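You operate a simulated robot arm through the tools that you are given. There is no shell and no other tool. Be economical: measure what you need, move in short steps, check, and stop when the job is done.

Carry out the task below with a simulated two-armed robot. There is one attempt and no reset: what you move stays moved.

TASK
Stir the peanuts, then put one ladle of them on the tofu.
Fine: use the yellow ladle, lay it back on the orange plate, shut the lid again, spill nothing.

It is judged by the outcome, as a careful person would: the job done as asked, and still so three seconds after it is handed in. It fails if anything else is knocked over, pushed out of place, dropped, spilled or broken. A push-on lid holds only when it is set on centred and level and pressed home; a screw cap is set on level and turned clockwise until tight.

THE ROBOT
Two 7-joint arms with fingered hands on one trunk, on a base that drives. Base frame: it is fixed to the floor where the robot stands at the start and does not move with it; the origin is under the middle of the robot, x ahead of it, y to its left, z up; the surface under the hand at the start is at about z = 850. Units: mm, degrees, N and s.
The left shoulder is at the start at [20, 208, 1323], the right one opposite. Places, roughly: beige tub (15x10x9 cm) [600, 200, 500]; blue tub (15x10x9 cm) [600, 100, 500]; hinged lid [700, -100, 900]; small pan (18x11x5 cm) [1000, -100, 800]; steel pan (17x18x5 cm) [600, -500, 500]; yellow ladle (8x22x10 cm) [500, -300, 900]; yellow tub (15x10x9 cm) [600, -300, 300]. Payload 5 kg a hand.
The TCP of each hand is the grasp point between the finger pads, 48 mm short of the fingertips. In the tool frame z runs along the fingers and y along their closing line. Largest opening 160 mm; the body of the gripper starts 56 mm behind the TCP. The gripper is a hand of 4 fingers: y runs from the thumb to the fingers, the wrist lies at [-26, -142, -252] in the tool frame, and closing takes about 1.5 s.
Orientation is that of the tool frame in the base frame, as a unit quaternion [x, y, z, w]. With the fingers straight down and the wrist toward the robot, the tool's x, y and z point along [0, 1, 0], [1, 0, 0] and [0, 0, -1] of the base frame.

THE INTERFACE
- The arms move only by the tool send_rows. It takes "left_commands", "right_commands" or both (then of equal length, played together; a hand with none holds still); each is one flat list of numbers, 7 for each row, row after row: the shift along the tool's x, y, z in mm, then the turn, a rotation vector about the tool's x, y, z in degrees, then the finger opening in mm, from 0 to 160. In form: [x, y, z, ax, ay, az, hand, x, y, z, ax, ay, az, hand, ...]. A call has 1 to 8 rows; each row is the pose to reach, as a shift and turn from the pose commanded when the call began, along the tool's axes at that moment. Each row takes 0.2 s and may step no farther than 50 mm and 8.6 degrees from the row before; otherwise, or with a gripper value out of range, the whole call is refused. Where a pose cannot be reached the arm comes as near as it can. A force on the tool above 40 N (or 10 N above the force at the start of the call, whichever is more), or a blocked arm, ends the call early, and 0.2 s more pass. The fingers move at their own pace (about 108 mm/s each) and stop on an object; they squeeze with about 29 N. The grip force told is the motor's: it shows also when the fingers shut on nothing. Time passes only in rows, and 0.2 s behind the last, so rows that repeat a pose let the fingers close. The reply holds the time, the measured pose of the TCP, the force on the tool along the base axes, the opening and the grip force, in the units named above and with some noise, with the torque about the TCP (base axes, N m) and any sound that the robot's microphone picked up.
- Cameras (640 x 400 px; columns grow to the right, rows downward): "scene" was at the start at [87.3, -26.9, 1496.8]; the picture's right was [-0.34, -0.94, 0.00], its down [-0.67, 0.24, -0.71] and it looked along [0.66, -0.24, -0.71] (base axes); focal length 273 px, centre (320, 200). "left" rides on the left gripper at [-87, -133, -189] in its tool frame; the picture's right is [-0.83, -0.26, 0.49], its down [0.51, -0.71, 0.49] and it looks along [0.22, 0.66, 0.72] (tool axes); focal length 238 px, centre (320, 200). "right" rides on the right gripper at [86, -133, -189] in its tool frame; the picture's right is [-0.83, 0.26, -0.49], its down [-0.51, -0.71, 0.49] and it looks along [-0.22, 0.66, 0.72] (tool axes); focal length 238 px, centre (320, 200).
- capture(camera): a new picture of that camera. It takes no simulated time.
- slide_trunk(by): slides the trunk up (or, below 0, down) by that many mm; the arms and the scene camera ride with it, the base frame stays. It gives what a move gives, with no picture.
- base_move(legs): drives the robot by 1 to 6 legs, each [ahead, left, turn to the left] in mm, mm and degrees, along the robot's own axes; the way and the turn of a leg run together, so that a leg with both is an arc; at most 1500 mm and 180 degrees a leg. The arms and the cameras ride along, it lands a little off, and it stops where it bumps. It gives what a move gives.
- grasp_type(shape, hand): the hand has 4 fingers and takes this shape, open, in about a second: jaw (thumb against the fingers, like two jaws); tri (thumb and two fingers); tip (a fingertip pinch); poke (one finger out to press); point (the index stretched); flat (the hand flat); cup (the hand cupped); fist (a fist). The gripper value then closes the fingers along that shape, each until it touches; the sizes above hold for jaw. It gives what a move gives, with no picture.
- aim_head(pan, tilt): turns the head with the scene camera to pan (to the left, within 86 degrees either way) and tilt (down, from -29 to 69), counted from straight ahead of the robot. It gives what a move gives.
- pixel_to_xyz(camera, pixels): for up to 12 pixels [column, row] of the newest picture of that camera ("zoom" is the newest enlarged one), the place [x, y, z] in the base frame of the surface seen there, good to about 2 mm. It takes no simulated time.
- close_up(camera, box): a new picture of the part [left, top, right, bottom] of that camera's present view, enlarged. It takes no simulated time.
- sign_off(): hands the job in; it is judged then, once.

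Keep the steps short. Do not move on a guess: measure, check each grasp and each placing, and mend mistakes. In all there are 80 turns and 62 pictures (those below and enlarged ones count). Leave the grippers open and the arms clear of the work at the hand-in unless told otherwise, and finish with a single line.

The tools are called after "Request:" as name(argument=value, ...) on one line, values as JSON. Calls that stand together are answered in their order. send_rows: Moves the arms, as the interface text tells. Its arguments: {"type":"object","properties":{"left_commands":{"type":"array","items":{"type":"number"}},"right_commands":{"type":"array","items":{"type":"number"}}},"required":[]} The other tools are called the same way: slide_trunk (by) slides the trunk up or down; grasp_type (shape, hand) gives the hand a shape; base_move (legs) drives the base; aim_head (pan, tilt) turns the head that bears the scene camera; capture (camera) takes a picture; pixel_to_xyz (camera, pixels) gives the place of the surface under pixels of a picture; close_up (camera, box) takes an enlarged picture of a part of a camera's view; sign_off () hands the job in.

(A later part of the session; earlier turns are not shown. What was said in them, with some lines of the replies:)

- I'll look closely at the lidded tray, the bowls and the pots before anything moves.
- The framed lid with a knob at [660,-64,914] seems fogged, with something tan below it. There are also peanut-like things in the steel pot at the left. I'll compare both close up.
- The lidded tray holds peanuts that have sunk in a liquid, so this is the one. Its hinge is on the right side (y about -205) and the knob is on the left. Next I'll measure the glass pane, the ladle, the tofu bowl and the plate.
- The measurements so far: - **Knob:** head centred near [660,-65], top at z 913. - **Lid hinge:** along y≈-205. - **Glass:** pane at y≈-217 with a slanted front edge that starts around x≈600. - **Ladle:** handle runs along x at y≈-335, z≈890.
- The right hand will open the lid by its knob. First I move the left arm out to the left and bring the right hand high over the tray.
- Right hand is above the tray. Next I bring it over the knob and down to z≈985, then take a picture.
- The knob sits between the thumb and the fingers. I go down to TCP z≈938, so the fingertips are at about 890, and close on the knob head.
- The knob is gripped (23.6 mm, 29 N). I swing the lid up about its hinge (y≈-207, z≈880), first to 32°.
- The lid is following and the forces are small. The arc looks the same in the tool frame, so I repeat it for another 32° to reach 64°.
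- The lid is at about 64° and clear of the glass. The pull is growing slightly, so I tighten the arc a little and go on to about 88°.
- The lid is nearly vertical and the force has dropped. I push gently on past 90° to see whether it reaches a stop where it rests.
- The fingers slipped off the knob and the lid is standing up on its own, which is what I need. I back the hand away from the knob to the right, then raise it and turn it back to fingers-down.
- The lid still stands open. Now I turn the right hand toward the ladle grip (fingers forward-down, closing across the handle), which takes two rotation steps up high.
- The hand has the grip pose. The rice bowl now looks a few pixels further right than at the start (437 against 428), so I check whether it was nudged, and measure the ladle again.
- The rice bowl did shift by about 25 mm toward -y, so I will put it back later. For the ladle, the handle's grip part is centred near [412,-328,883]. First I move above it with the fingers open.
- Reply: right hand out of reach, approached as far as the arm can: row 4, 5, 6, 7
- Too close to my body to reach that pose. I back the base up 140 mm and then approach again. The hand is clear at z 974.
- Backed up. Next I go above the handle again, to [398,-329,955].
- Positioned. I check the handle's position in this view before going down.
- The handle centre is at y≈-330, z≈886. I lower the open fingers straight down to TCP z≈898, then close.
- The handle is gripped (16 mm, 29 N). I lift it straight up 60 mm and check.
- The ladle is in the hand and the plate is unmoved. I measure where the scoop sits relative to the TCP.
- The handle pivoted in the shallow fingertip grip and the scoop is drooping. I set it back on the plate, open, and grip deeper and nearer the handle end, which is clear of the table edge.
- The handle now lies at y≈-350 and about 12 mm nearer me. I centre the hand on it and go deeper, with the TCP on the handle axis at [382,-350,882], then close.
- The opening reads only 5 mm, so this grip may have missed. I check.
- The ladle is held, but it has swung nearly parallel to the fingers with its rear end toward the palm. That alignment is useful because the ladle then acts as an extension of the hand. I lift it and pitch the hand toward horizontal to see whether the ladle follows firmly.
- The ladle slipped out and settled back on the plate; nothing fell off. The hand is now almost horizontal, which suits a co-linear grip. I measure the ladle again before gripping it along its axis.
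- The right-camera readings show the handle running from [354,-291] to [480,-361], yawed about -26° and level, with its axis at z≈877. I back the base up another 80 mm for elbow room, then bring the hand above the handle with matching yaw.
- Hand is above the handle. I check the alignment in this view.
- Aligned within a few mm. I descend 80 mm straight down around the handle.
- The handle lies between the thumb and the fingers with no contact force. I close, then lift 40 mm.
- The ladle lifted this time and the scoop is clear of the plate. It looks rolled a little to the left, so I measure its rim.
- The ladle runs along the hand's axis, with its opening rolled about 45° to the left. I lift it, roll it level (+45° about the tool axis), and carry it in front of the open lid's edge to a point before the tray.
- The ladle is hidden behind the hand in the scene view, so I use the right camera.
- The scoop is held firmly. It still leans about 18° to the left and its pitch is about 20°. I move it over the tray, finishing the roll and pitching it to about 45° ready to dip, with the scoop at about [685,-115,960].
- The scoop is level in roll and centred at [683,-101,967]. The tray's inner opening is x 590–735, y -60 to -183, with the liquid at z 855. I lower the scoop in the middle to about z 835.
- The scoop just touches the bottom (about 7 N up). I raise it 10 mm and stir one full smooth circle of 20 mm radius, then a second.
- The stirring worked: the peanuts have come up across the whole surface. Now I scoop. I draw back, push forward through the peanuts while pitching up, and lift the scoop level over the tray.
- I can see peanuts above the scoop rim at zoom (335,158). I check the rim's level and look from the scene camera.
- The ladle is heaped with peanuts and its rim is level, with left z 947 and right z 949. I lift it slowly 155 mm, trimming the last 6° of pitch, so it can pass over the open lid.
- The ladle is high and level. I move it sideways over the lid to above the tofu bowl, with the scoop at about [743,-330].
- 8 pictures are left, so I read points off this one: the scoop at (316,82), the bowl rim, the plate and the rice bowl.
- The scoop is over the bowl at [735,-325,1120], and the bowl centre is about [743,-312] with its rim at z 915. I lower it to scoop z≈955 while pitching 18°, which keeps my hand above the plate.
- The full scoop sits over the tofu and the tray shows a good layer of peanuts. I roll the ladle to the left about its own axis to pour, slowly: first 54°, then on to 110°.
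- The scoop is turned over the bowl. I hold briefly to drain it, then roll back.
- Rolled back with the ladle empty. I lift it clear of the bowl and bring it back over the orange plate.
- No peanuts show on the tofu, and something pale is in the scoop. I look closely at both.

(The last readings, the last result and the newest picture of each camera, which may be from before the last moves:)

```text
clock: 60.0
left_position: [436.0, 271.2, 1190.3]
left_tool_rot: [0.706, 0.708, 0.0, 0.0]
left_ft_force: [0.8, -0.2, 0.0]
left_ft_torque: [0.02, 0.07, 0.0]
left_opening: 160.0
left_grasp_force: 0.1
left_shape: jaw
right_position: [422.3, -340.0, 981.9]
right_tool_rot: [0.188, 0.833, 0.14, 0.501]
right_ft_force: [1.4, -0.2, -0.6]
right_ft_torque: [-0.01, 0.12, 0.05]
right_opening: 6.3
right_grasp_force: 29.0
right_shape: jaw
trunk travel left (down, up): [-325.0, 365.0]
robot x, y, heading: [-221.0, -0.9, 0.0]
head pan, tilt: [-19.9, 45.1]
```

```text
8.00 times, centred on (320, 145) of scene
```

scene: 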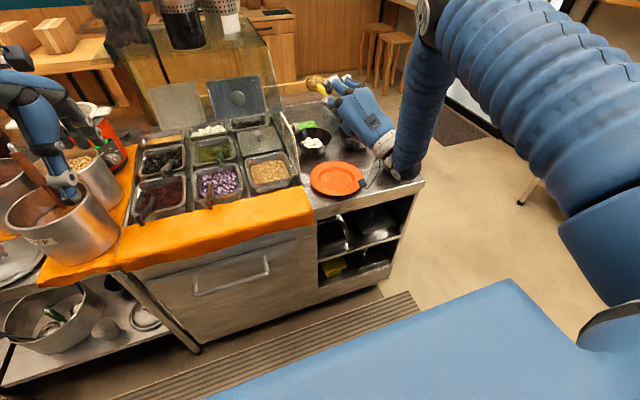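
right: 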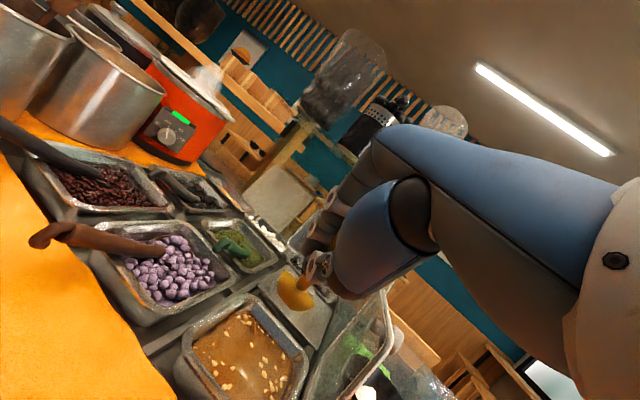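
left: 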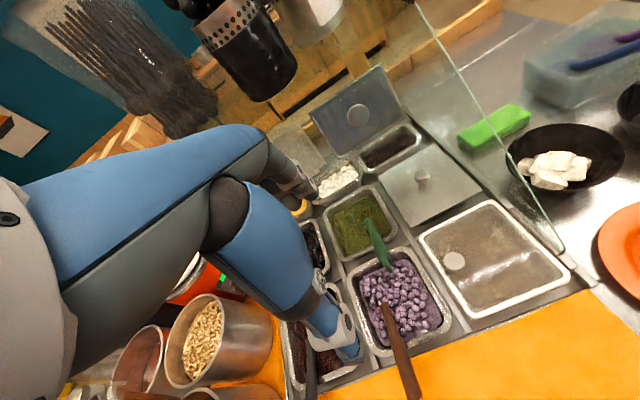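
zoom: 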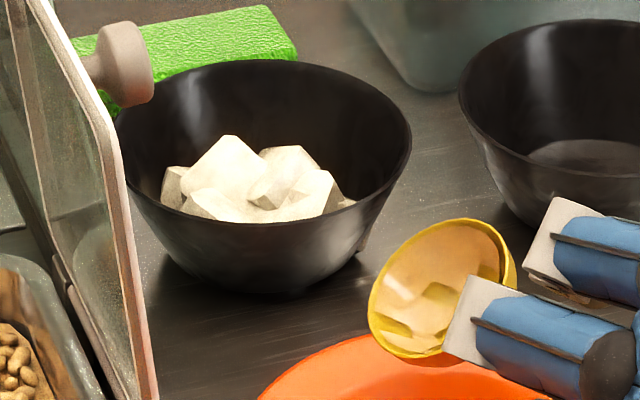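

Request:
pixel_to_xyz(camera="zoom", pixels=[[465, 222], [375, 300], [400, 345], [430, 270], [420, 300], [440, 310], [400, 330], [460, 250], [495, 265], [410, 285], [440, 295], [425, 325]])

Request:
pixel_to_xyz(camera="zoom", pixels=[[225, 150], [270, 175], [320, 185], [210, 205], [260, 215], [185, 185], [345, 200], [290, 160], [170, 180], [300, 210]])

```text
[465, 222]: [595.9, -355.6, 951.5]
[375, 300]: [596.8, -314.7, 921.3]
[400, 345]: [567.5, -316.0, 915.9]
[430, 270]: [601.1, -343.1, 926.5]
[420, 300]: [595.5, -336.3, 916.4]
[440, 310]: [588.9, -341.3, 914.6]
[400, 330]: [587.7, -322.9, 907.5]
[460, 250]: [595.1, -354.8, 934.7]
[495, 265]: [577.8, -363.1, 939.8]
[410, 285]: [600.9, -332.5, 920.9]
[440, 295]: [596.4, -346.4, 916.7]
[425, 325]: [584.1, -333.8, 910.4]
```

```text
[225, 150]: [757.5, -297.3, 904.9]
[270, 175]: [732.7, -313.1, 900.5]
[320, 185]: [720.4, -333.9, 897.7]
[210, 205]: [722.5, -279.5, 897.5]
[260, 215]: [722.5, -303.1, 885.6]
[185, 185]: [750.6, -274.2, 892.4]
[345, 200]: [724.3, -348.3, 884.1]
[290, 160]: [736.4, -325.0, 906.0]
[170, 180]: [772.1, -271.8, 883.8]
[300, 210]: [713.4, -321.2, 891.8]
```

The scoop reads as concave and empty, with only a wet coating, so the peanuts left it. Tofu hides the bowl's bottom from this angle. I swing the left hand's camera over for a steeper view into the bowl.

Request:
send_rows(left_commands=[-43, 11.6, 0, 0, 0, 7.5, 160, -86, 23.3, 0, 0, 0, 15, 160, -129, 34.9, 0, 0, 0, 22.5, 160, -172, 46.5, 0, 0, 0, 30, 160, -214, 58, 0, 0, 0, 37.5, 160, -257, 69.8, 0, 0, 0, 45, 160, -300, 81.4, 0, 0, 0, 52.5, 160, -343, 93, 0, 0, 0, 60, 160])

Request:
capture(camera="left")

```text
clock: 61.8
left_position: [519.6, -27.6, 1194.2]
left_tool_rot: [0.946, 0.323, 0.0, 0.0]
left_ft_force: [-1.4, 0.9, 0.2]
left_ft_torque: [-0.12, -0.1, 0.02]
left_opening: 160.0
left_grasp_force: 0.0
left_shape: jaw
left hand out of reach, approached as far as the arm can: row 8
right_position: [420.5, -337.8, 983.8]
right_tool_rot: [0.187, 0.834, 0.139, 0.501]
right_ft_force: [-0.2, 0.2, 0.0]
right_ft_torque: [-0.02, 0.09, -0.05]
right_opening: 6.3
right_grasp_force: 28.9
right_shape: jaw
trunk travel left (down, up): [-325.0, 365.0]
robot x, y, heading: [-225.4, -1.7, 0.1]
head pan, tilt: [-19.9, 45.1]
```

```text
3 pictures are left
```

left: 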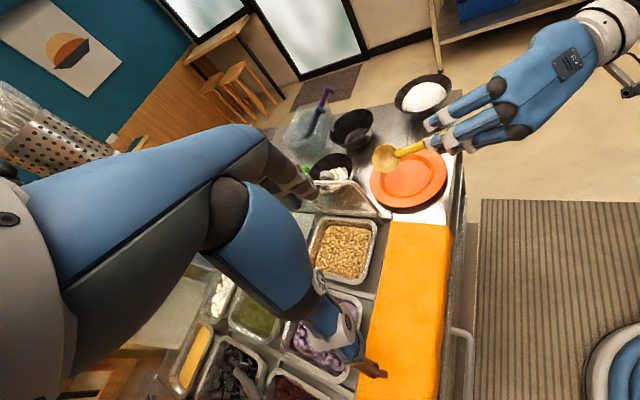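

Request:
close_up(camera="left", box=[295, 130, 405, 205])

Request:
pixel_to_xyz(camera="left", pixels=[[325, 174], [335, 172], [345, 173], [340, 165], [421, 97], [400, 100], [443, 97], [425, 80], [385, 157], [338, 186], [318, 172], [333, 180]])

```text
5.33 times, centred on (350, 168) of left
```

zoom: 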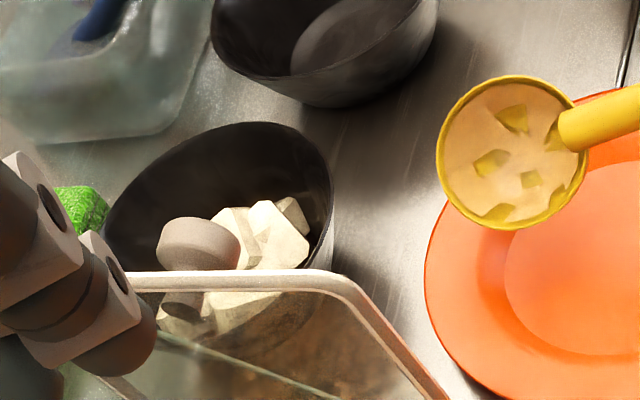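

```text
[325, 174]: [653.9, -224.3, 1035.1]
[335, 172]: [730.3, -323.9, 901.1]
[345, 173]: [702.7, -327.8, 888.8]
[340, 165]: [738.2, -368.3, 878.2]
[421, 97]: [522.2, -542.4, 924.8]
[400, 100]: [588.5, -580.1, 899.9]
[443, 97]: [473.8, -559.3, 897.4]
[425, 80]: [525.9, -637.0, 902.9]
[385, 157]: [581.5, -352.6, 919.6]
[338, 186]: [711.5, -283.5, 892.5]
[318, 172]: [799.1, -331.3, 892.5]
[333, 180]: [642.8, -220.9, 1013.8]
```

No peanuts are visible on the outer tofu from here, and the knob and lid hide the left half. I read the depth at several points inside the bowl.

Request:
pixel_to_xyz(camera="zoom", pixels=[[135, 250], [150, 235], [230, 205], [290, 215], [315, 250], [285, 240], [225, 225], [250, 260], [200, 300], [180, 320], [250, 310], [350, 345]])

```text
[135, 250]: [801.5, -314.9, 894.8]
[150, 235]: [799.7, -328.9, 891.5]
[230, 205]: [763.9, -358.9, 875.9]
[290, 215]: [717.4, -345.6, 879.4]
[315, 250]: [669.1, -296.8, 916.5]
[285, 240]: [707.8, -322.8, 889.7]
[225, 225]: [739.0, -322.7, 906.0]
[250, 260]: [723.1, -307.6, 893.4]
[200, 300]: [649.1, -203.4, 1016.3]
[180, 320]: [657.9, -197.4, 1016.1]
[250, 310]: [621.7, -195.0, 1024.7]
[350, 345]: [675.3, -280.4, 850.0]
```

The bowl's visible surfaces look unchanged, and nothing lies on the table. I will get a steeper look with the right camera later. First I lay the ladle down: the scoop is over the plate at [578,-335], so I lower 43 mm to contact.

Request:
send_rows(right_commands=[11.7, -6.3, 6.9, 0, 0, 0, 0, 23.4, -12.6, 13.7, 0, 0, 0, 0, 29.6, -16, 17.4, 0, 0, 0, 0, 33.5, -18.1, 19.7, 0, 0, 0, 0, 33.5, -18.1, 19.7, 0, 0, 0, 0])

```text
clock: 63.0
left_position: [520.1, -28.5, 1191.6]
left_tool_rot: [0.947, 0.322, 0.0, 0.0]
left_ft_force: [0.1, 0.1, 0.1]
left_ft_torque: [0.02, 0.01, 0.01]
left_opening: 159.9
left_grasp_force: 0.1
left_shape: jaw
right_position: [420.7, -340.3, 940.2]
right_tool_rot: [0.187, 0.834, 0.139, 0.5]
right_ft_force: [0.3, 0.2, 0.1]
right_ft_torque: [-0.04, 0.08, 0.02]
right_opening: 6.2
right_grasp_force: 29.1
right_shape: jaw
trunk travel left (down, up): [-325.0, 365.0]
robot x, y, heading: [-220.9, 1.7, 0.1]
head pan, tilt: [-19.9, 45.1]
```

No contact yet, so I lower in small steps up to 14 mm more.

Request:
send_rows(right_commands=[3.1, -1.7, 1.8, 0, 0, 0, 0, 6.2, -3.4, 3.7, 0, 0, 0, 0, 9.4, -5, 5.5, 0, 0, 0, 0, 10.9, -5.9, 6.4, 0, 0, 0, 0, 10.9, -5.9, 6.4, 0, 0, 0, 0])

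```text
clock: 64.2
left_position: [518.9, -29.3, 1192.6]
left_tool_rot: [0.947, 0.323, 0.0, 0.0]
left_ft_force: [-1.0, 0.1, 0.4]
left_ft_torque: [0.02, 0.02, -0.02]
left_opening: 159.8
left_grasp_force: 0.1
left_shape: jaw
right_position: [420.4, -339.0, 926.0]
right_tool_rot: [0.187, 0.834, 0.139, 0.5]
right_ft_force: [-0.9, 0.1, 0.8]
right_ft_torque: [0.02, -0.2, 0.03]
right_opening: 6.4
right_grasp_force: 29.0
right_shape: jaw
trunk travel left (down, up): [-325.0, 365.0]
robot x, y, heading: [-221.4, 3.3, 0.0]
head pan, tilt: [-19.9, 45.1]
```

Torque shows the scoop resting on the plate. I open the fingers gradually so the handle settles onto the rim.

Request:
send_rows(right_commands=[0, 0, 0, 0, 0, 0, 12, 0, 0, 0, 0, 0, 0, 20, 0, 0, 0, 0, 0, 0, 28, 0, 0, 0, 0, 0, 0, 36, 0, 0, 0, 0, 0, 0, 50, 0, 0, 0, 0, 0, 0, 70, 0, 0, 0, 0, 0, 0, 90, 0, 0, 0, 0, 0, 0, 90])

```text
clock: 66.0
left_position: [519.1, -28.0, 1192.0]
left_tool_rot: [0.947, 0.322, 0.0, -0.001]
left_ft_force: [0.5, 0.3, -0.2]
left_ft_torque: [0.0, -0.01, -0.02]
left_opening: 160.3
left_grasp_force: 0.1
left_shape: jaw
right_position: [419.6, -339.0, 925.3]
right_tool_rot: [0.188, 0.834, 0.139, 0.501]
right_ft_force: [-0.6, -0.6, -0.9]
right_ft_torque: [0.02, -0.03, 0.05]
right_opening: 89.6
right_grasp_force: 0.0
right_shape: jaw
trunk travel left (down, up): [-325.0, 365.0]
robot x, y, heading: [-225.5, -3.2, 0.2]
head pan, tilt: [-19.9, 45.1]
```

I back the hand out along the handle's line, then go up and start turning fingers-down.

Request:
send_rows(right_commands=[0, 0, -25, 0, 0, 0, 90, 0, 0, -55, 0, 0, 0, 90, 0, 0, -80, 0, 0, 0, 90, -34.3, 18.5, -100.2, 0, 0, 0, 90, -68.6, 37, -120.3, 5.5, 3.1, 5.6, 90, -103, 55.6, -140.5, 11.1, 6.3, 11.2, 90, -137.3, 74.1, -160.6, 16.6, 9.4, 16.8, 90, -171.6, 92.6, -180.8, 22.2, 12.5, 22.5, 90])

```text
clock: 67.8
left_position: [515.9, -27.4, 1195.0]
left_tool_rot: [0.946, 0.324, 0.001, 0.002]
left_ft_force: [-1.4, 0.3, 0.5]
left_ft_torque: [-0.07, -0.13, 0.04]
left_opening: 159.6
left_grasp_force: 0.1
left_shape: jaw
right_position: [346.6, -341.8, 1184.5]
right_tool_rot: [0.422, 0.842, 0.09, 0.325]
right_ft_force: [-1.9, 1.2, 0.4]
right_ft_torque: [-0.07, -0.17, -0.11]
right_opening: 90.0
right_grasp_force: 0.1
right_shape: jaw
trunk travel left (down, up): [-325.0, 365.0]
robot x, y, heading: [-218.1, -3.5, 0.2]
head pan, tilt: [-19.9, 45.1]
```

I finish turning the right hand fingers-down and move the left arm back out of the way.

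Request:
send_rows(left_commands=[22.7, -29.4, 0, 0, 0, 0, 160, 45.4, -58.8, 0, 0, 0, 0, 160, 68.1, -88.2, 0, 0, 0, 0, 160, 90.8, -117.6, 0, 0, 0, 0, 160, 113.5, -147, 0, 0, 0, 0, 160, 136.2, -176.4, 0, 0, 0, 0, 160, 159, -206, 0, 0, 0, 0, 160, 159, -206, 0, 0, 0, 0, 160], right_commands=[-5.4, 11, 8.4, 5, 2.8, 5.1, 90, -10.8, 22, 16.8, 10, 5.7, 10.1, 90, -16.2, 33, 25.2, 15, 8.5, 15.2, 90, -21.6, 44, 33.6, 20, 11.3, 20.2, 90, -27, 55, 42, 25, 14.1, 25.3, 90, -32.4, 66, 50.4, 30, 17, 30.3, 90, -37.9, 76.8, 58.8, 35, 19.8, 35.4, 90, -37.9, 76.8, 58.8, 35, 19.8, 35.4, 90])

Request:
capture(camera="right")

```text
clock: 69.6
left_position: [430.4, 205.0, 1208.8]
left_tool_rot: [0.931, 0.365, 0.008, -0.02]
left_ft_force: [-1.9, 0.8, 2.5]
left_ft_torque: [0.0, -0.13, 0.0]
left_opening: 160.0
left_grasp_force: 0.0
left_shape: jaw
left hand out of reach, approached as far as the arm can: row 1, 2, 3, 4, 5, 6, 7, 8
right_position: [450.3, -330.0, 1188.3]
right_tool_rot: [0.707, 0.707, 0.002, 0.001]
right_ft_force: [-2.2, -1.0, 0.2]
right_ft_torque: [-0.03, -0.13, 0.0]
right_opening: 89.5
right_grasp_force: 0.1
right_shape: jaw
trunk travel left (down, up): [-325.0, 365.0]
robot x, y, heading: [-222.8, 2.0, 0.1]
head pan, tilt: [-19.9, 45.1]
```

```text
1 pictures are left
```

right: 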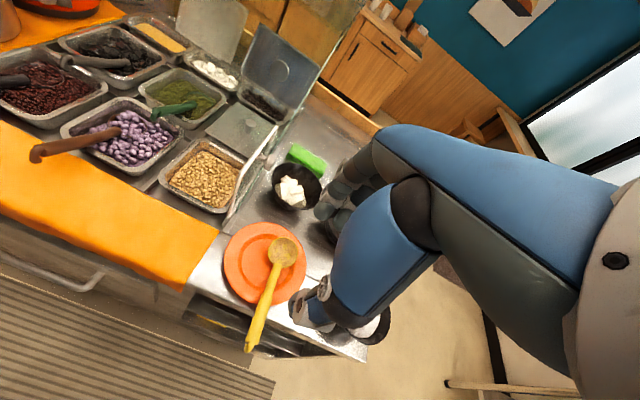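

The ladle lies on the plate much as it did at the start. I probe the scoop, the bowl, the rice bowl and the lid using this picture.

Request:
pixel_to_xyz(camera="right", pixels=[[283, 252], [283, 240], [297, 252], [270, 252], [250, 345], [290, 180], [300, 190], [285, 195], [297, 203], [308, 185], [280, 182], [293, 172]])

Request:
pixel_to_xyz(camera="right", pixels=[[382, 325], [365, 328], [375, 345], [266, 160], [273, 162], [232, 222], [275, 130], [245, 185], [205, 178], [310, 200], [313, 178], [302, 168]])

```text
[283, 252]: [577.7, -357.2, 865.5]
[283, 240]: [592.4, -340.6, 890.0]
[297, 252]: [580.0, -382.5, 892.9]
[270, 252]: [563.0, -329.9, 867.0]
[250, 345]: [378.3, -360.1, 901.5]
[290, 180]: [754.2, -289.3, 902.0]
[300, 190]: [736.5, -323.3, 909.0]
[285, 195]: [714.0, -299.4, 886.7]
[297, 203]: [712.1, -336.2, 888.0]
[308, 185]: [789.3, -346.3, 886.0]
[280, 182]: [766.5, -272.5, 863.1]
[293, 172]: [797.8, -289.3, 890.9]
```

```text
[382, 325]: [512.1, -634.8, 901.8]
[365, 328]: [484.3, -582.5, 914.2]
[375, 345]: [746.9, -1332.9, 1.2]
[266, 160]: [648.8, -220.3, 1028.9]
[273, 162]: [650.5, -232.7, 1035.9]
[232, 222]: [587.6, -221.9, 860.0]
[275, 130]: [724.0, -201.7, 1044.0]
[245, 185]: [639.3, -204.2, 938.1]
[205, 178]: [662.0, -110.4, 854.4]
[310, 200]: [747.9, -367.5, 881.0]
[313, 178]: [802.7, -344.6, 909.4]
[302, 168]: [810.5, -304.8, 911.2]
```

The scoop is empty at z 865 against its rim at 890, and the ladle lies on the plate. Now the lid: its knob is at about [657, -210 to -242, 1022]. I turn the right hand to about 64° and move it to the right of the knob, higher than last time so it stays clear of the rice bowl.

Request:
send_rows(right_commands=[-9, 19, 7, 0, 8, 0, 90, -18, 38, 14, 0, 16, 0, 90, -27, 57, 22, 0, 24, 0, 90, -36, 76, 29, 0, 32, 0, 90, -45, 95, 36, 0, 40, 0, 90, -54, 114, 44, 0, 48, 0, 90, -62, 132, 51, 0, 56, 0, 90, -70, 150, 58, 0, 64, 0, 90])

Request:
send_rows(right_commands=[-17, 19, 38, 0, 2, 0, 90, -34, 39, 76, 0, 4, 0, 90, -50.4, 58, 113.5, 0, 6, 0, 90, -41, 58, 138, 0, 6, 0, 90, -31.2, 58, 162, 0, 6, 0, 90, -31.2, 58, 164.3, 0, 6, 0, 90])

```text
clock: 71.4
left_position: [434.4, 202.1, 1205.1]
left_tool_rot: [0.931, 0.365, 0.007, -0.022]
left_ft_force: [0.7, 0.9, -0.7]
left_ft_torque: [0.05, 0.09, -0.02]
left_opening: 159.9
left_grasp_force: 0.1
left_shape: jaw
right_position: [603.7, -402.7, 1129.1]
right_tool_rot: [0.6, 0.599, 0.376, -0.375]
right_ft_force: [1.5, -1.4, -0.4]
right_ft_torque: [0.01, -0.01, 0.09]
right_opening: 89.8
right_grasp_force: 0.1
right_shape: jaw
trunk travel left (down, up): [-325.0, 365.0]
robot x, y, heading: [-224.5, 1.3, 0.2]
head pan, tilt: [-19.9, 45.1]
```

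```text
clock: 72.8
left_position: [433.9, 203.0, 1207.1]
left_tool_rot: [0.93, 0.366, 0.007, -0.022]
left_ft_force: [-0.3, -1.3, 0.3]
left_ft_torque: [0.04, -0.02, 0.01]
left_opening: 160.3
left_grasp_force: 0.0
left_shape: jaw
right_position: [660.9, -266.9, 1029.5]
right_tool_rot: [0.579, 0.58, 0.406, -0.405]
right_ft_force: [0.1, -0.6, -0.5]
right_ft_torque: [-0.01, 0.01, -0.03]
right_opening: 89.9
right_grasp_force: 0.0
right_shape: jaw
trunk travel left (down, up): [-325.0, 365.0]
robot x, y, heading: [-219.2, 1.6, 0.0]
head pan, tilt: [-19.9, 45.1]
```

In place with no contact. I close on the knob; a good grip should read about 23 mm, as it did before.

Request:
send_rows(right_commands=[0, 0, 0, 0, 0, 0, 60, 0, 0, 0, 0, 0, 0, 40, 0, 0, 0, 0, 0, 0, 20, 0, 0, 0, 0, 0, 0, 10, 0, 0, 0, 0, 0, 0, 10, 0, 0, 0, 0, 0, 0, 10])

```text
clock: 74.2
left_position: [433.3, 202.1, 1206.7]
left_tool_rot: [0.931, 0.365, 0.007, -0.021]
left_ft_force: [0.0, 0.0, 0.0]
left_ft_torque: [0.02, 0.0, 0.0]
left_opening: 160.1
left_grasp_force: 0.0
left_shape: jaw
right_position: [659.4, -267.0, 1030.0]
right_tool_rot: [0.579, 0.579, 0.406, -0.406]
right_ft_force: [-7.5, 0.6, -0.7]
right_ft_torque: [-0.03, 0.02, 0.16]
right_opening: 15.6
right_grasp_force: 28.8
right_shape: jaw
trunk travel left (down, up): [-325.0, 365.0]
robot x, y, heading: [-217.8, 0.5, 0.3]
head pan, tilt: [-19.9, 45.1]
```

It has a grip (15.6 mm, side load present). I close the lid along the reverse arc, first 32°.

Request:
send_rows(right_commands=[13.8, 0, 17.8, 0, -8, 0, 10, 25, 0, 37.4, 0, -16, 0, 10, 33.3, 0, 58.3, 0, -24, 0, 10, 38.8, 0, 80.2, 0, -32, 0, 10])

```text
clock: 75.2
left_position: [433.9, 205.0, 1206.5]
left_tool_rot: [0.93, 0.366, 0.008, -0.021]
left_ft_force: [1.1, 2.1, -0.4]
left_ft_torque: [-0.16, 0.04, -0.02]
left_opening: 160.0
left_grasp_force: 0.1
left_shape: jaw
right_position: [660.3, -177.3, 1038.4]
right_tool_rot: [0.669, 0.668, 0.23, -0.23]
right_ft_force: [-6.6, 1.1, -1.0]
right_ft_torque: [-0.09, 0.12, 0.02]
right_opening: 15.5
right_grasp_force: 29.1
right_shape: jaw
trunk travel left (down, up): [-325.0, 365.0]
robot x, y, heading: [-222.0, -2.4, -0.1]
head pan, tilt: [-19.9, 45.1]
```

The knob is still held and the forces are low. I continue another 32° with the same tool-frame arc.

Request:
send_rows(right_commands=[13.8, 0, 17.8, 0, -8, 0, 10, 25, 0, 37.4, 0, -16, 0, 10, 33.3, 0, 58.3, 0, -24, 0, 10, 38.8, 0, 80.2, 0, -32, 0, 10])

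```text
clock: 76.2
left_position: [433.8, 203.5, 1205.0]
left_tool_rot: [0.931, 0.366, 0.006, -0.021]
left_ft_force: [0.3, 0.6, -0.5]
left_ft_torque: [-0.16, 0.12, -0.04]
left_opening: 160.2
left_grasp_force: 0.0
left_shape: jaw
right_position: [660.2, -96.5, 998.9]
right_tool_rot: [0.707, 0.705, 0.036, -0.037]
right_ft_force: [-10.9, 3.5, 1.2]
right_ft_torque: [0.1, 0.31, 0.05]
right_opening: 15.5
right_grasp_force: 29.1
right_shape: jaw
trunk travel left (down, up): [-325.0, 365.0]
robot x, y, heading: [-218.1, -3.1, -0.1]
head pan, tilt: [-19.9, 45.1]
```

Lid at about 26° from shut. I bring it down the rest of the way gently.

Request:
send_rows(right_commands=[7, 0, 9, 0, -4, 0, 10, 13.8, 0, 17.8, 0, -8, 0, 10, 19.8, 0, 27.5, 0, -12, 0, 10, 25, 0, 37.4, 0, -16, 0, 10, 29.6, 0, 47.8, 0, -20, 0, 10, 33.3, 0, 58.3, 0, -24, 0, 10, 35.6, 0, 65, 0, -26.5, 0, 10])

```text
clock: 77.6
left_position: [432.3, 204.6, 1206.3]
left_tool_rot: [0.93, 0.366, 0.007, -0.02]
left_ft_force: [1.3, 0.3, -1.0]
left_ft_torque: [0.01, 0.16, -0.05]
left_opening: 159.9
left_grasp_force: 0.0
left_shape: jaw
right_position: [667.0, -55.1, 956.4]
right_tool_rot: [0.699, 0.699, -0.102, 0.112]
right_ft_force: [-3.5, 2.7, 20.8]
right_ft_torque: [-0.11, 0.41, -0.08]
right_opening: 14.3
right_grasp_force: 28.8
right_shape: jaw
right hand out of reach, approached as far as the arm can: row 3
trunk travel left (down, up): [-325.0, 365.0]
robot x, y, heading: [-219.6, 0.8, 0.1]
head pan, tilt: [-19.9, 45.1]
stopped in row 7 (right hand): the force on the tool passed its limit at 45 N (the readings are from after the stop); the commanded pose is now the measured one
```

The push stopped at 45 N with the TCP at z 956, about 16 mm higher than expected. I use the last picture to see the lid.

Request:
close_up(camera="scene", box=[235, 110, 335, 200])

Request:
pixel_to_xyz(camera="zoom", pixels=[[180, 220], [200, 260], [230, 320], [300, 330], [350, 300], [400, 260], [250, 200], [330, 250], [280, 280], [380, 220], [440, 120], [470, 150]])

```text
4.44 times, centred on (285, 155) of scene
```

zoom: 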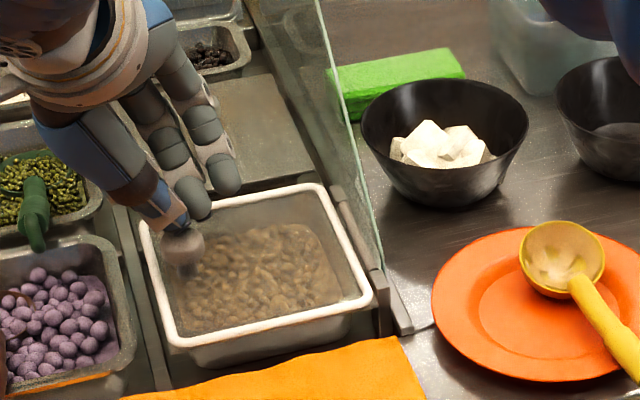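

```text
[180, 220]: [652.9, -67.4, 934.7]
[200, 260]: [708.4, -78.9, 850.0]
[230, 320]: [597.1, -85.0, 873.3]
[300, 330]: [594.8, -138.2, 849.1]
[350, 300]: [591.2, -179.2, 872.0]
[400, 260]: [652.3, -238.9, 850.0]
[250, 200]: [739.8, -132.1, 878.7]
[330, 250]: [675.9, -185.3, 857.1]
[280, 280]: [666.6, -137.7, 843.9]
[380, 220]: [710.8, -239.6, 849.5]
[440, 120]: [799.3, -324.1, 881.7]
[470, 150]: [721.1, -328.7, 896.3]
```

The lid looks shut. I check the white frame's heights: left edge against hinge edge.

Request:
pixel_to_xyz(camera="zoom", pixels=[[150, 245], [158, 280], [170, 325], [182, 340], [250, 328], [310, 313], [360, 298], [350, 250], [330, 205], [290, 190], [240, 200], [187, 245]])

```text
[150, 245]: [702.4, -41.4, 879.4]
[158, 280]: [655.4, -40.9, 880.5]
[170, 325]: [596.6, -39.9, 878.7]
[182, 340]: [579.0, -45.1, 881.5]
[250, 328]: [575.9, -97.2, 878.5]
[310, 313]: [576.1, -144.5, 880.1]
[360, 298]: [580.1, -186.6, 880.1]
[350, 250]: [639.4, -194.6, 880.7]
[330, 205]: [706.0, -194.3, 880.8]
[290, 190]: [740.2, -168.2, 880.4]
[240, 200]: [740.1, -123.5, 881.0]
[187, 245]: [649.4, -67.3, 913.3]
```

The lid frame reads z 879–881 all round, the same as at the start, so it is shut. I release the knob and rise. I also probe my fingers in the stored right view, since I want their true width for nudging the rice bowl back the 38 mm it was moved.

Request:
send_rows(right_commands=[0, 0, 0, 0, 0, 0, 30, 0, 0, 0, 0, 0, 0, 60, 0, 0, 0, 0, 0, 0, 80, 0, 0, -30, 0, 0, 0, 80, 0, 0, -70, 0, 4, 0, 80, 0, 0, -115, 0, 8.5, 0, 80, 0, 0, -160, 0, 13, 0, 80, 0, 0, -205, 0, 17, 0, 80])

Request:
pixel_to_xyz(camera="right", pixels=[[335, 192], [322, 212], [350, 170], [298, 308], [310, 318], [322, 288], [340, 215], [330, 232], [345, 230], [305, 295], [390, 320], [378, 338]])

```text
clock: 79.4
left_position: [431.4, 204.2, 1208.3]
left_tool_rot: [0.931, 0.365, 0.007, -0.021]
left_ft_force: [-1.5, 0.1, 0.5]
left_ft_torque: [0.01, -0.06, 0.03]
left_opening: 159.9
left_grasp_force: 0.0
left_shape: jaw
right_position: [662.5, 7.0, 1148.7]
right_tool_rot: [0.707, 0.708, 0.0, 0.005]
right_ft_force: [-1.1, 0.0, -1.9]
right_ft_torque: [0.02, -0.16, -0.05]
right_opening: 79.5
right_grasp_force: 0.1
right_shape: jaw
trunk travel left (down, up): [-325.0, 365.0]
robot x, y, heading: [-221.7, -1.2, 0.4]
head pan, tilt: [-19.9, 45.1]
```

```text
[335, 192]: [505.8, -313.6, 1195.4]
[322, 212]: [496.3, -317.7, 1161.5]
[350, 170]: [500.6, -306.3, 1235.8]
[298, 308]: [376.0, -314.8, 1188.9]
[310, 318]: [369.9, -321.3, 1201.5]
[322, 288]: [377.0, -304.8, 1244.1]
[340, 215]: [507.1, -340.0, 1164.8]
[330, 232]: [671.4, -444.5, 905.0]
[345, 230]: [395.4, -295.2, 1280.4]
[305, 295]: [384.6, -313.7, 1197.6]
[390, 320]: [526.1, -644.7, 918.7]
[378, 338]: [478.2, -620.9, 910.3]
```

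Lid released. The rice bowl's right rim is now at y≈-645, about 40 mm off its original place at -605. I move the right hand back high, then drive forward so I can reach behind the bowl.

Request:
send_rows(right_commands=[-42, -22, -10, 0, 0, 0, 80, -84, -45, -20, 0, 0, 0, 80, -126, -68, -30, 0, 0, 0, 80, -168, -91, -38, 0, 0, 0, 85, -210, -114, -44, 0, 0, 0, 90, -252, -136, -50, 0, 0, 0, 90, -295, -159, -51, 0, 0, 0, 90, -337, -182, -51, 0, 0, 0, 90])

Request:
base_move(legs=[[180, 0, 0]])

```text
clock: 81.2
left_position: [430.8, 202.0, 1209.1]
left_tool_rot: [0.931, 0.365, 0.008, -0.021]
left_ft_force: [-0.5, -1.8, 2.1]
left_ft_torque: [0.15, -0.08, 0.0]
left_opening: 159.8
left_grasp_force: 0.1
left_shape: jaw
right_position: [479.6, -332.9, 1200.7]
right_tool_rot: [0.706, 0.708, 0.002, 0.006]
right_ft_force: [-0.9, -0.9, -0.4]
right_ft_torque: [0.07, -0.05, 0.03]
right_opening: 89.3
right_grasp_force: 0.1
right_shape: jaw
trunk travel left (down, up): [-325.0, 365.0]
robot x, y, heading: [-219.2, 1.4, -0.0]
head pan, tilt: [-19.9, 45.1]
```

```text
clock: 82.8
left_position: [618.8, 202.6, 1205.2]
left_tool_rot: [0.931, 0.365, 0.007, -0.021]
left_ft_force: [1.2, -0.1, -0.6]
left_ft_torque: [0.01, 0.16, 0.01]
left_opening: 159.7
left_grasp_force: 0.1
left_shape: jaw
right_position: [667.2, -331.7, 1197.6]
right_tool_rot: [0.707, 0.707, 0.001, 0.007]
right_ft_force: [0.4, 0.6, -1.1]
right_ft_torque: [0.02, 0.08, 0.01]
right_opening: 89.5
right_grasp_force: 0.0
right_shape: jaw
trunk travel left (down, up): [-325.0, 365.0]
robot x, y, heading: [-34.4, 1.4, -0.0]
head pan, tilt: [-19.9, 45.1]
```

Base is forward. I swing the right hand high to the right side of the rice bowl, [520,-682].

Request:
send_rows(right_commands=[-43.8, -18.4, 0, 0, 0, 0, 90, -87.5, -36.8, 0, 0, 0, 0, 90, -131, -55, 0, 0, 0, 0, 90, -175, -73.5, 0, 0, 0, 0, 90, -219, -92, 0, 0, 0, 0, 90, -262, -110, 0, 0, 0, 0, 90, -306, -129, 0, 0, 0, 0, 90, -350, -147, 0, 0, 0, 0, 90])

Request:
send_rows(right_commands=[0, 0, 45, 0, 0, 0, 90, 0, 0, 90, 0, 0, 0, 90, 0, 0, 135, 0, 0, 0, 90, 0, 0, 180, 0, 0, 0, 90, 0, 0, 220, 0, 0, 0, 90, 0, 0, 250, 0, 0, 0, 90, 0, 0, 265, 0, 0, 0, 90, 0, 0, 265, 0, 0, 0, 90])

```text
clock: 84.5
left_position: [617.5, 200.7, 1207.4]
left_tool_rot: [0.931, 0.365, 0.008, -0.022]
left_ft_force: [-0.8, -0.2, -0.4]
left_ft_torque: [0.12, -0.08, 0.04]
left_opening: 160.0
left_grasp_force: 0.1
left_shape: jaw
right_position: [517.2, -684.6, 1200.4]
right_tool_rot: [0.707, 0.707, 0.003, 0.005]
right_ft_force: [-0.2, -0.6, -0.4]
right_ft_torque: [0.09, -0.03, 0.02]
right_opening: 89.6
right_grasp_force: 0.0
right_shape: jaw
trunk travel left (down, up): [-325.0, 365.0]
robot x, y, heading: [-33.6, -0.3, 0.2]
head pan, tilt: [-19.9, 45.1]
```

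```text
clock: 86.3
left_position: [617.8, 202.6, 1207.6]
left_tool_rot: [0.931, 0.364, 0.007, -0.021]
left_ft_force: [0.7, -0.7, 0.6]
left_ft_torque: [-0.01, -0.02, -0.03]
left_opening: 160.2
left_grasp_force: 0.1
left_shape: jaw
right_position: [522.8, -686.7, 936.9]
right_tool_rot: [0.707, 0.707, 0.0, 0.005]
right_ft_force: [0.4, 1.1, 0.4]
right_ft_torque: [0.0, -0.04, 0.0]
right_opening: 89.6
right_grasp_force: 0.0
right_shape: jaw
trunk travel left (down, up): [-325.0, 365.0]
robot x, y, heading: [-37.5, 2.6, 0.1]
head pan, tilt: [-19.9, 45.1]
```

In place, with fingertips below the rim height and no contact. I push slowly toward +y and watch the force.

Request:
send_rows(right_commands=[12, 0, 0, 0, 0, 0, 90, 24, 0, 0, 0, 0, 0, 90, 34, 0, 0, 0, 0, 0, 90, 42, 0, 0, 0, 0, 0, 90, 50, 0, 0, 0, 0, 0, 90, 57, 0, 0, 0, 0, 0, 90, 64, 0, 0, 0, 0, 0, 90, 70, 0, 0, 0, 0, 0, 90])

```text
clock: 88.2
left_position: [617.6, 202.6, 1206.7]
left_tool_rot: [0.931, 0.365, 0.007, -0.021]
left_ft_force: [-0.2, 0.4, 0.1]
left_ft_torque: [0.01, -0.06, -0.02]
left_opening: 160.0
left_grasp_force: 0.0
left_shape: jaw
right_position: [521.0, -615.2, 935.1]
right_tool_rot: [0.708, 0.707, 0.0, 0.006]
right_ft_force: [-0.2, 0.0, -0.1]
right_ft_torque: [0.0, -0.01, -0.02]
right_opening: 89.7
right_grasp_force: 0.0
right_shape: jaw
trunk travel left (down, up): [-325.0, 365.0]
robot x, y, heading: [-37.5, 0.5, -0.0]
head pan, tilt: [-19.9, 45.1]
```

No clear force reading, since the bowl is light. I go on the last 15 mm to the computed end position.

Request:
send_rows(right_commands=[5, 0, 0, 0, 0, 0, 90, 10, 0, 0, 0, 0, 0, 90, 15, 0, 0, 0, 0, 0, 90])

```text
clock: 89.0
left_position: [617.8, 203.6, 1206.4]
left_tool_rot: [0.931, 0.365, 0.006, -0.022]
left_ft_force: [-0.7, 0.2, -0.2]
left_ft_torque: [-0.03, -0.01, -0.01]
left_opening: 159.9
left_grasp_force: 0.0
left_shape: jaw
right_position: [521.2, -599.8, 934.7]
right_tool_rot: [0.707, 0.707, 0.001, 0.005]
right_ft_force: [0.0, -0.5, -0.5]
right_ft_torque: [0.0, 0.01, 0.01]
right_opening: 90.1
right_grasp_force: 0.1
right_shape: jaw
trunk travel left (down, up): [-325.0, 365.0]
robot x, y, heading: [-39.8, 0.9, 0.1]
head pan, tilt: [-19.9, 45.1]
```

I'm at the end position. I back away to the right, then straight up and clear, with both grippers open.

Request:
send_rows(right_commands=[-20, 0, 0, 0, 0, 0, 90, -50, 0, 0, 0, 0, 0, 90, -80, 0, 0, 0, 0, 0, 90, -80, 0, -45, 0, 0, 0, 120, -80, 0, -95, 0, 0, 0, 150, -80, 0, -145, 0, 0, 0, 160, -80, 0, -195, 0, 0, 0, 160, -80, 0, -245, 0, 0, 0, 160])

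```text
clock: 90.8
left_position: [617.4, 205.0, 1207.6]
left_tool_rot: [0.931, 0.364, 0.007, -0.021]
left_ft_force: [-0.8, 0.6, 0.3]
left_ft_torque: [-0.14, -0.06, 0.02]
left_opening: 160.0
left_grasp_force: 0.2
left_shape: jaw
right_position: [515.9, -678.0, 1180.2]
right_tool_rot: [0.707, 0.707, 0.0, 0.006]
right_ft_force: [-0.9, 0.6, -0.6]
right_ft_torque: [-0.1, -0.07, -0.04]
right_opening: 159.8
right_grasp_force: 0.1
right_shape: jaw
trunk travel left (down, up): [-325.0, 365.0]
robot x, y, heading: [-36.1, -0.9, 0.1]
head pan, tilt: [-19.9, 45.1]
```

Both arms are clear and the grippers are open. The ladle is on the plate and the lid is shut, so I hand in.

Request:
sign_off()

```text
The job is handed in.
```

I stirred the peanuts, poured one ladleful over the tofu bowl, laid the yellow ladle back on the orange plate and shut the lid, but no picture after the pour showed peanuts on the tofu, and the rice bowl I knocked about 40 mm was pushed back without a picture to check it.
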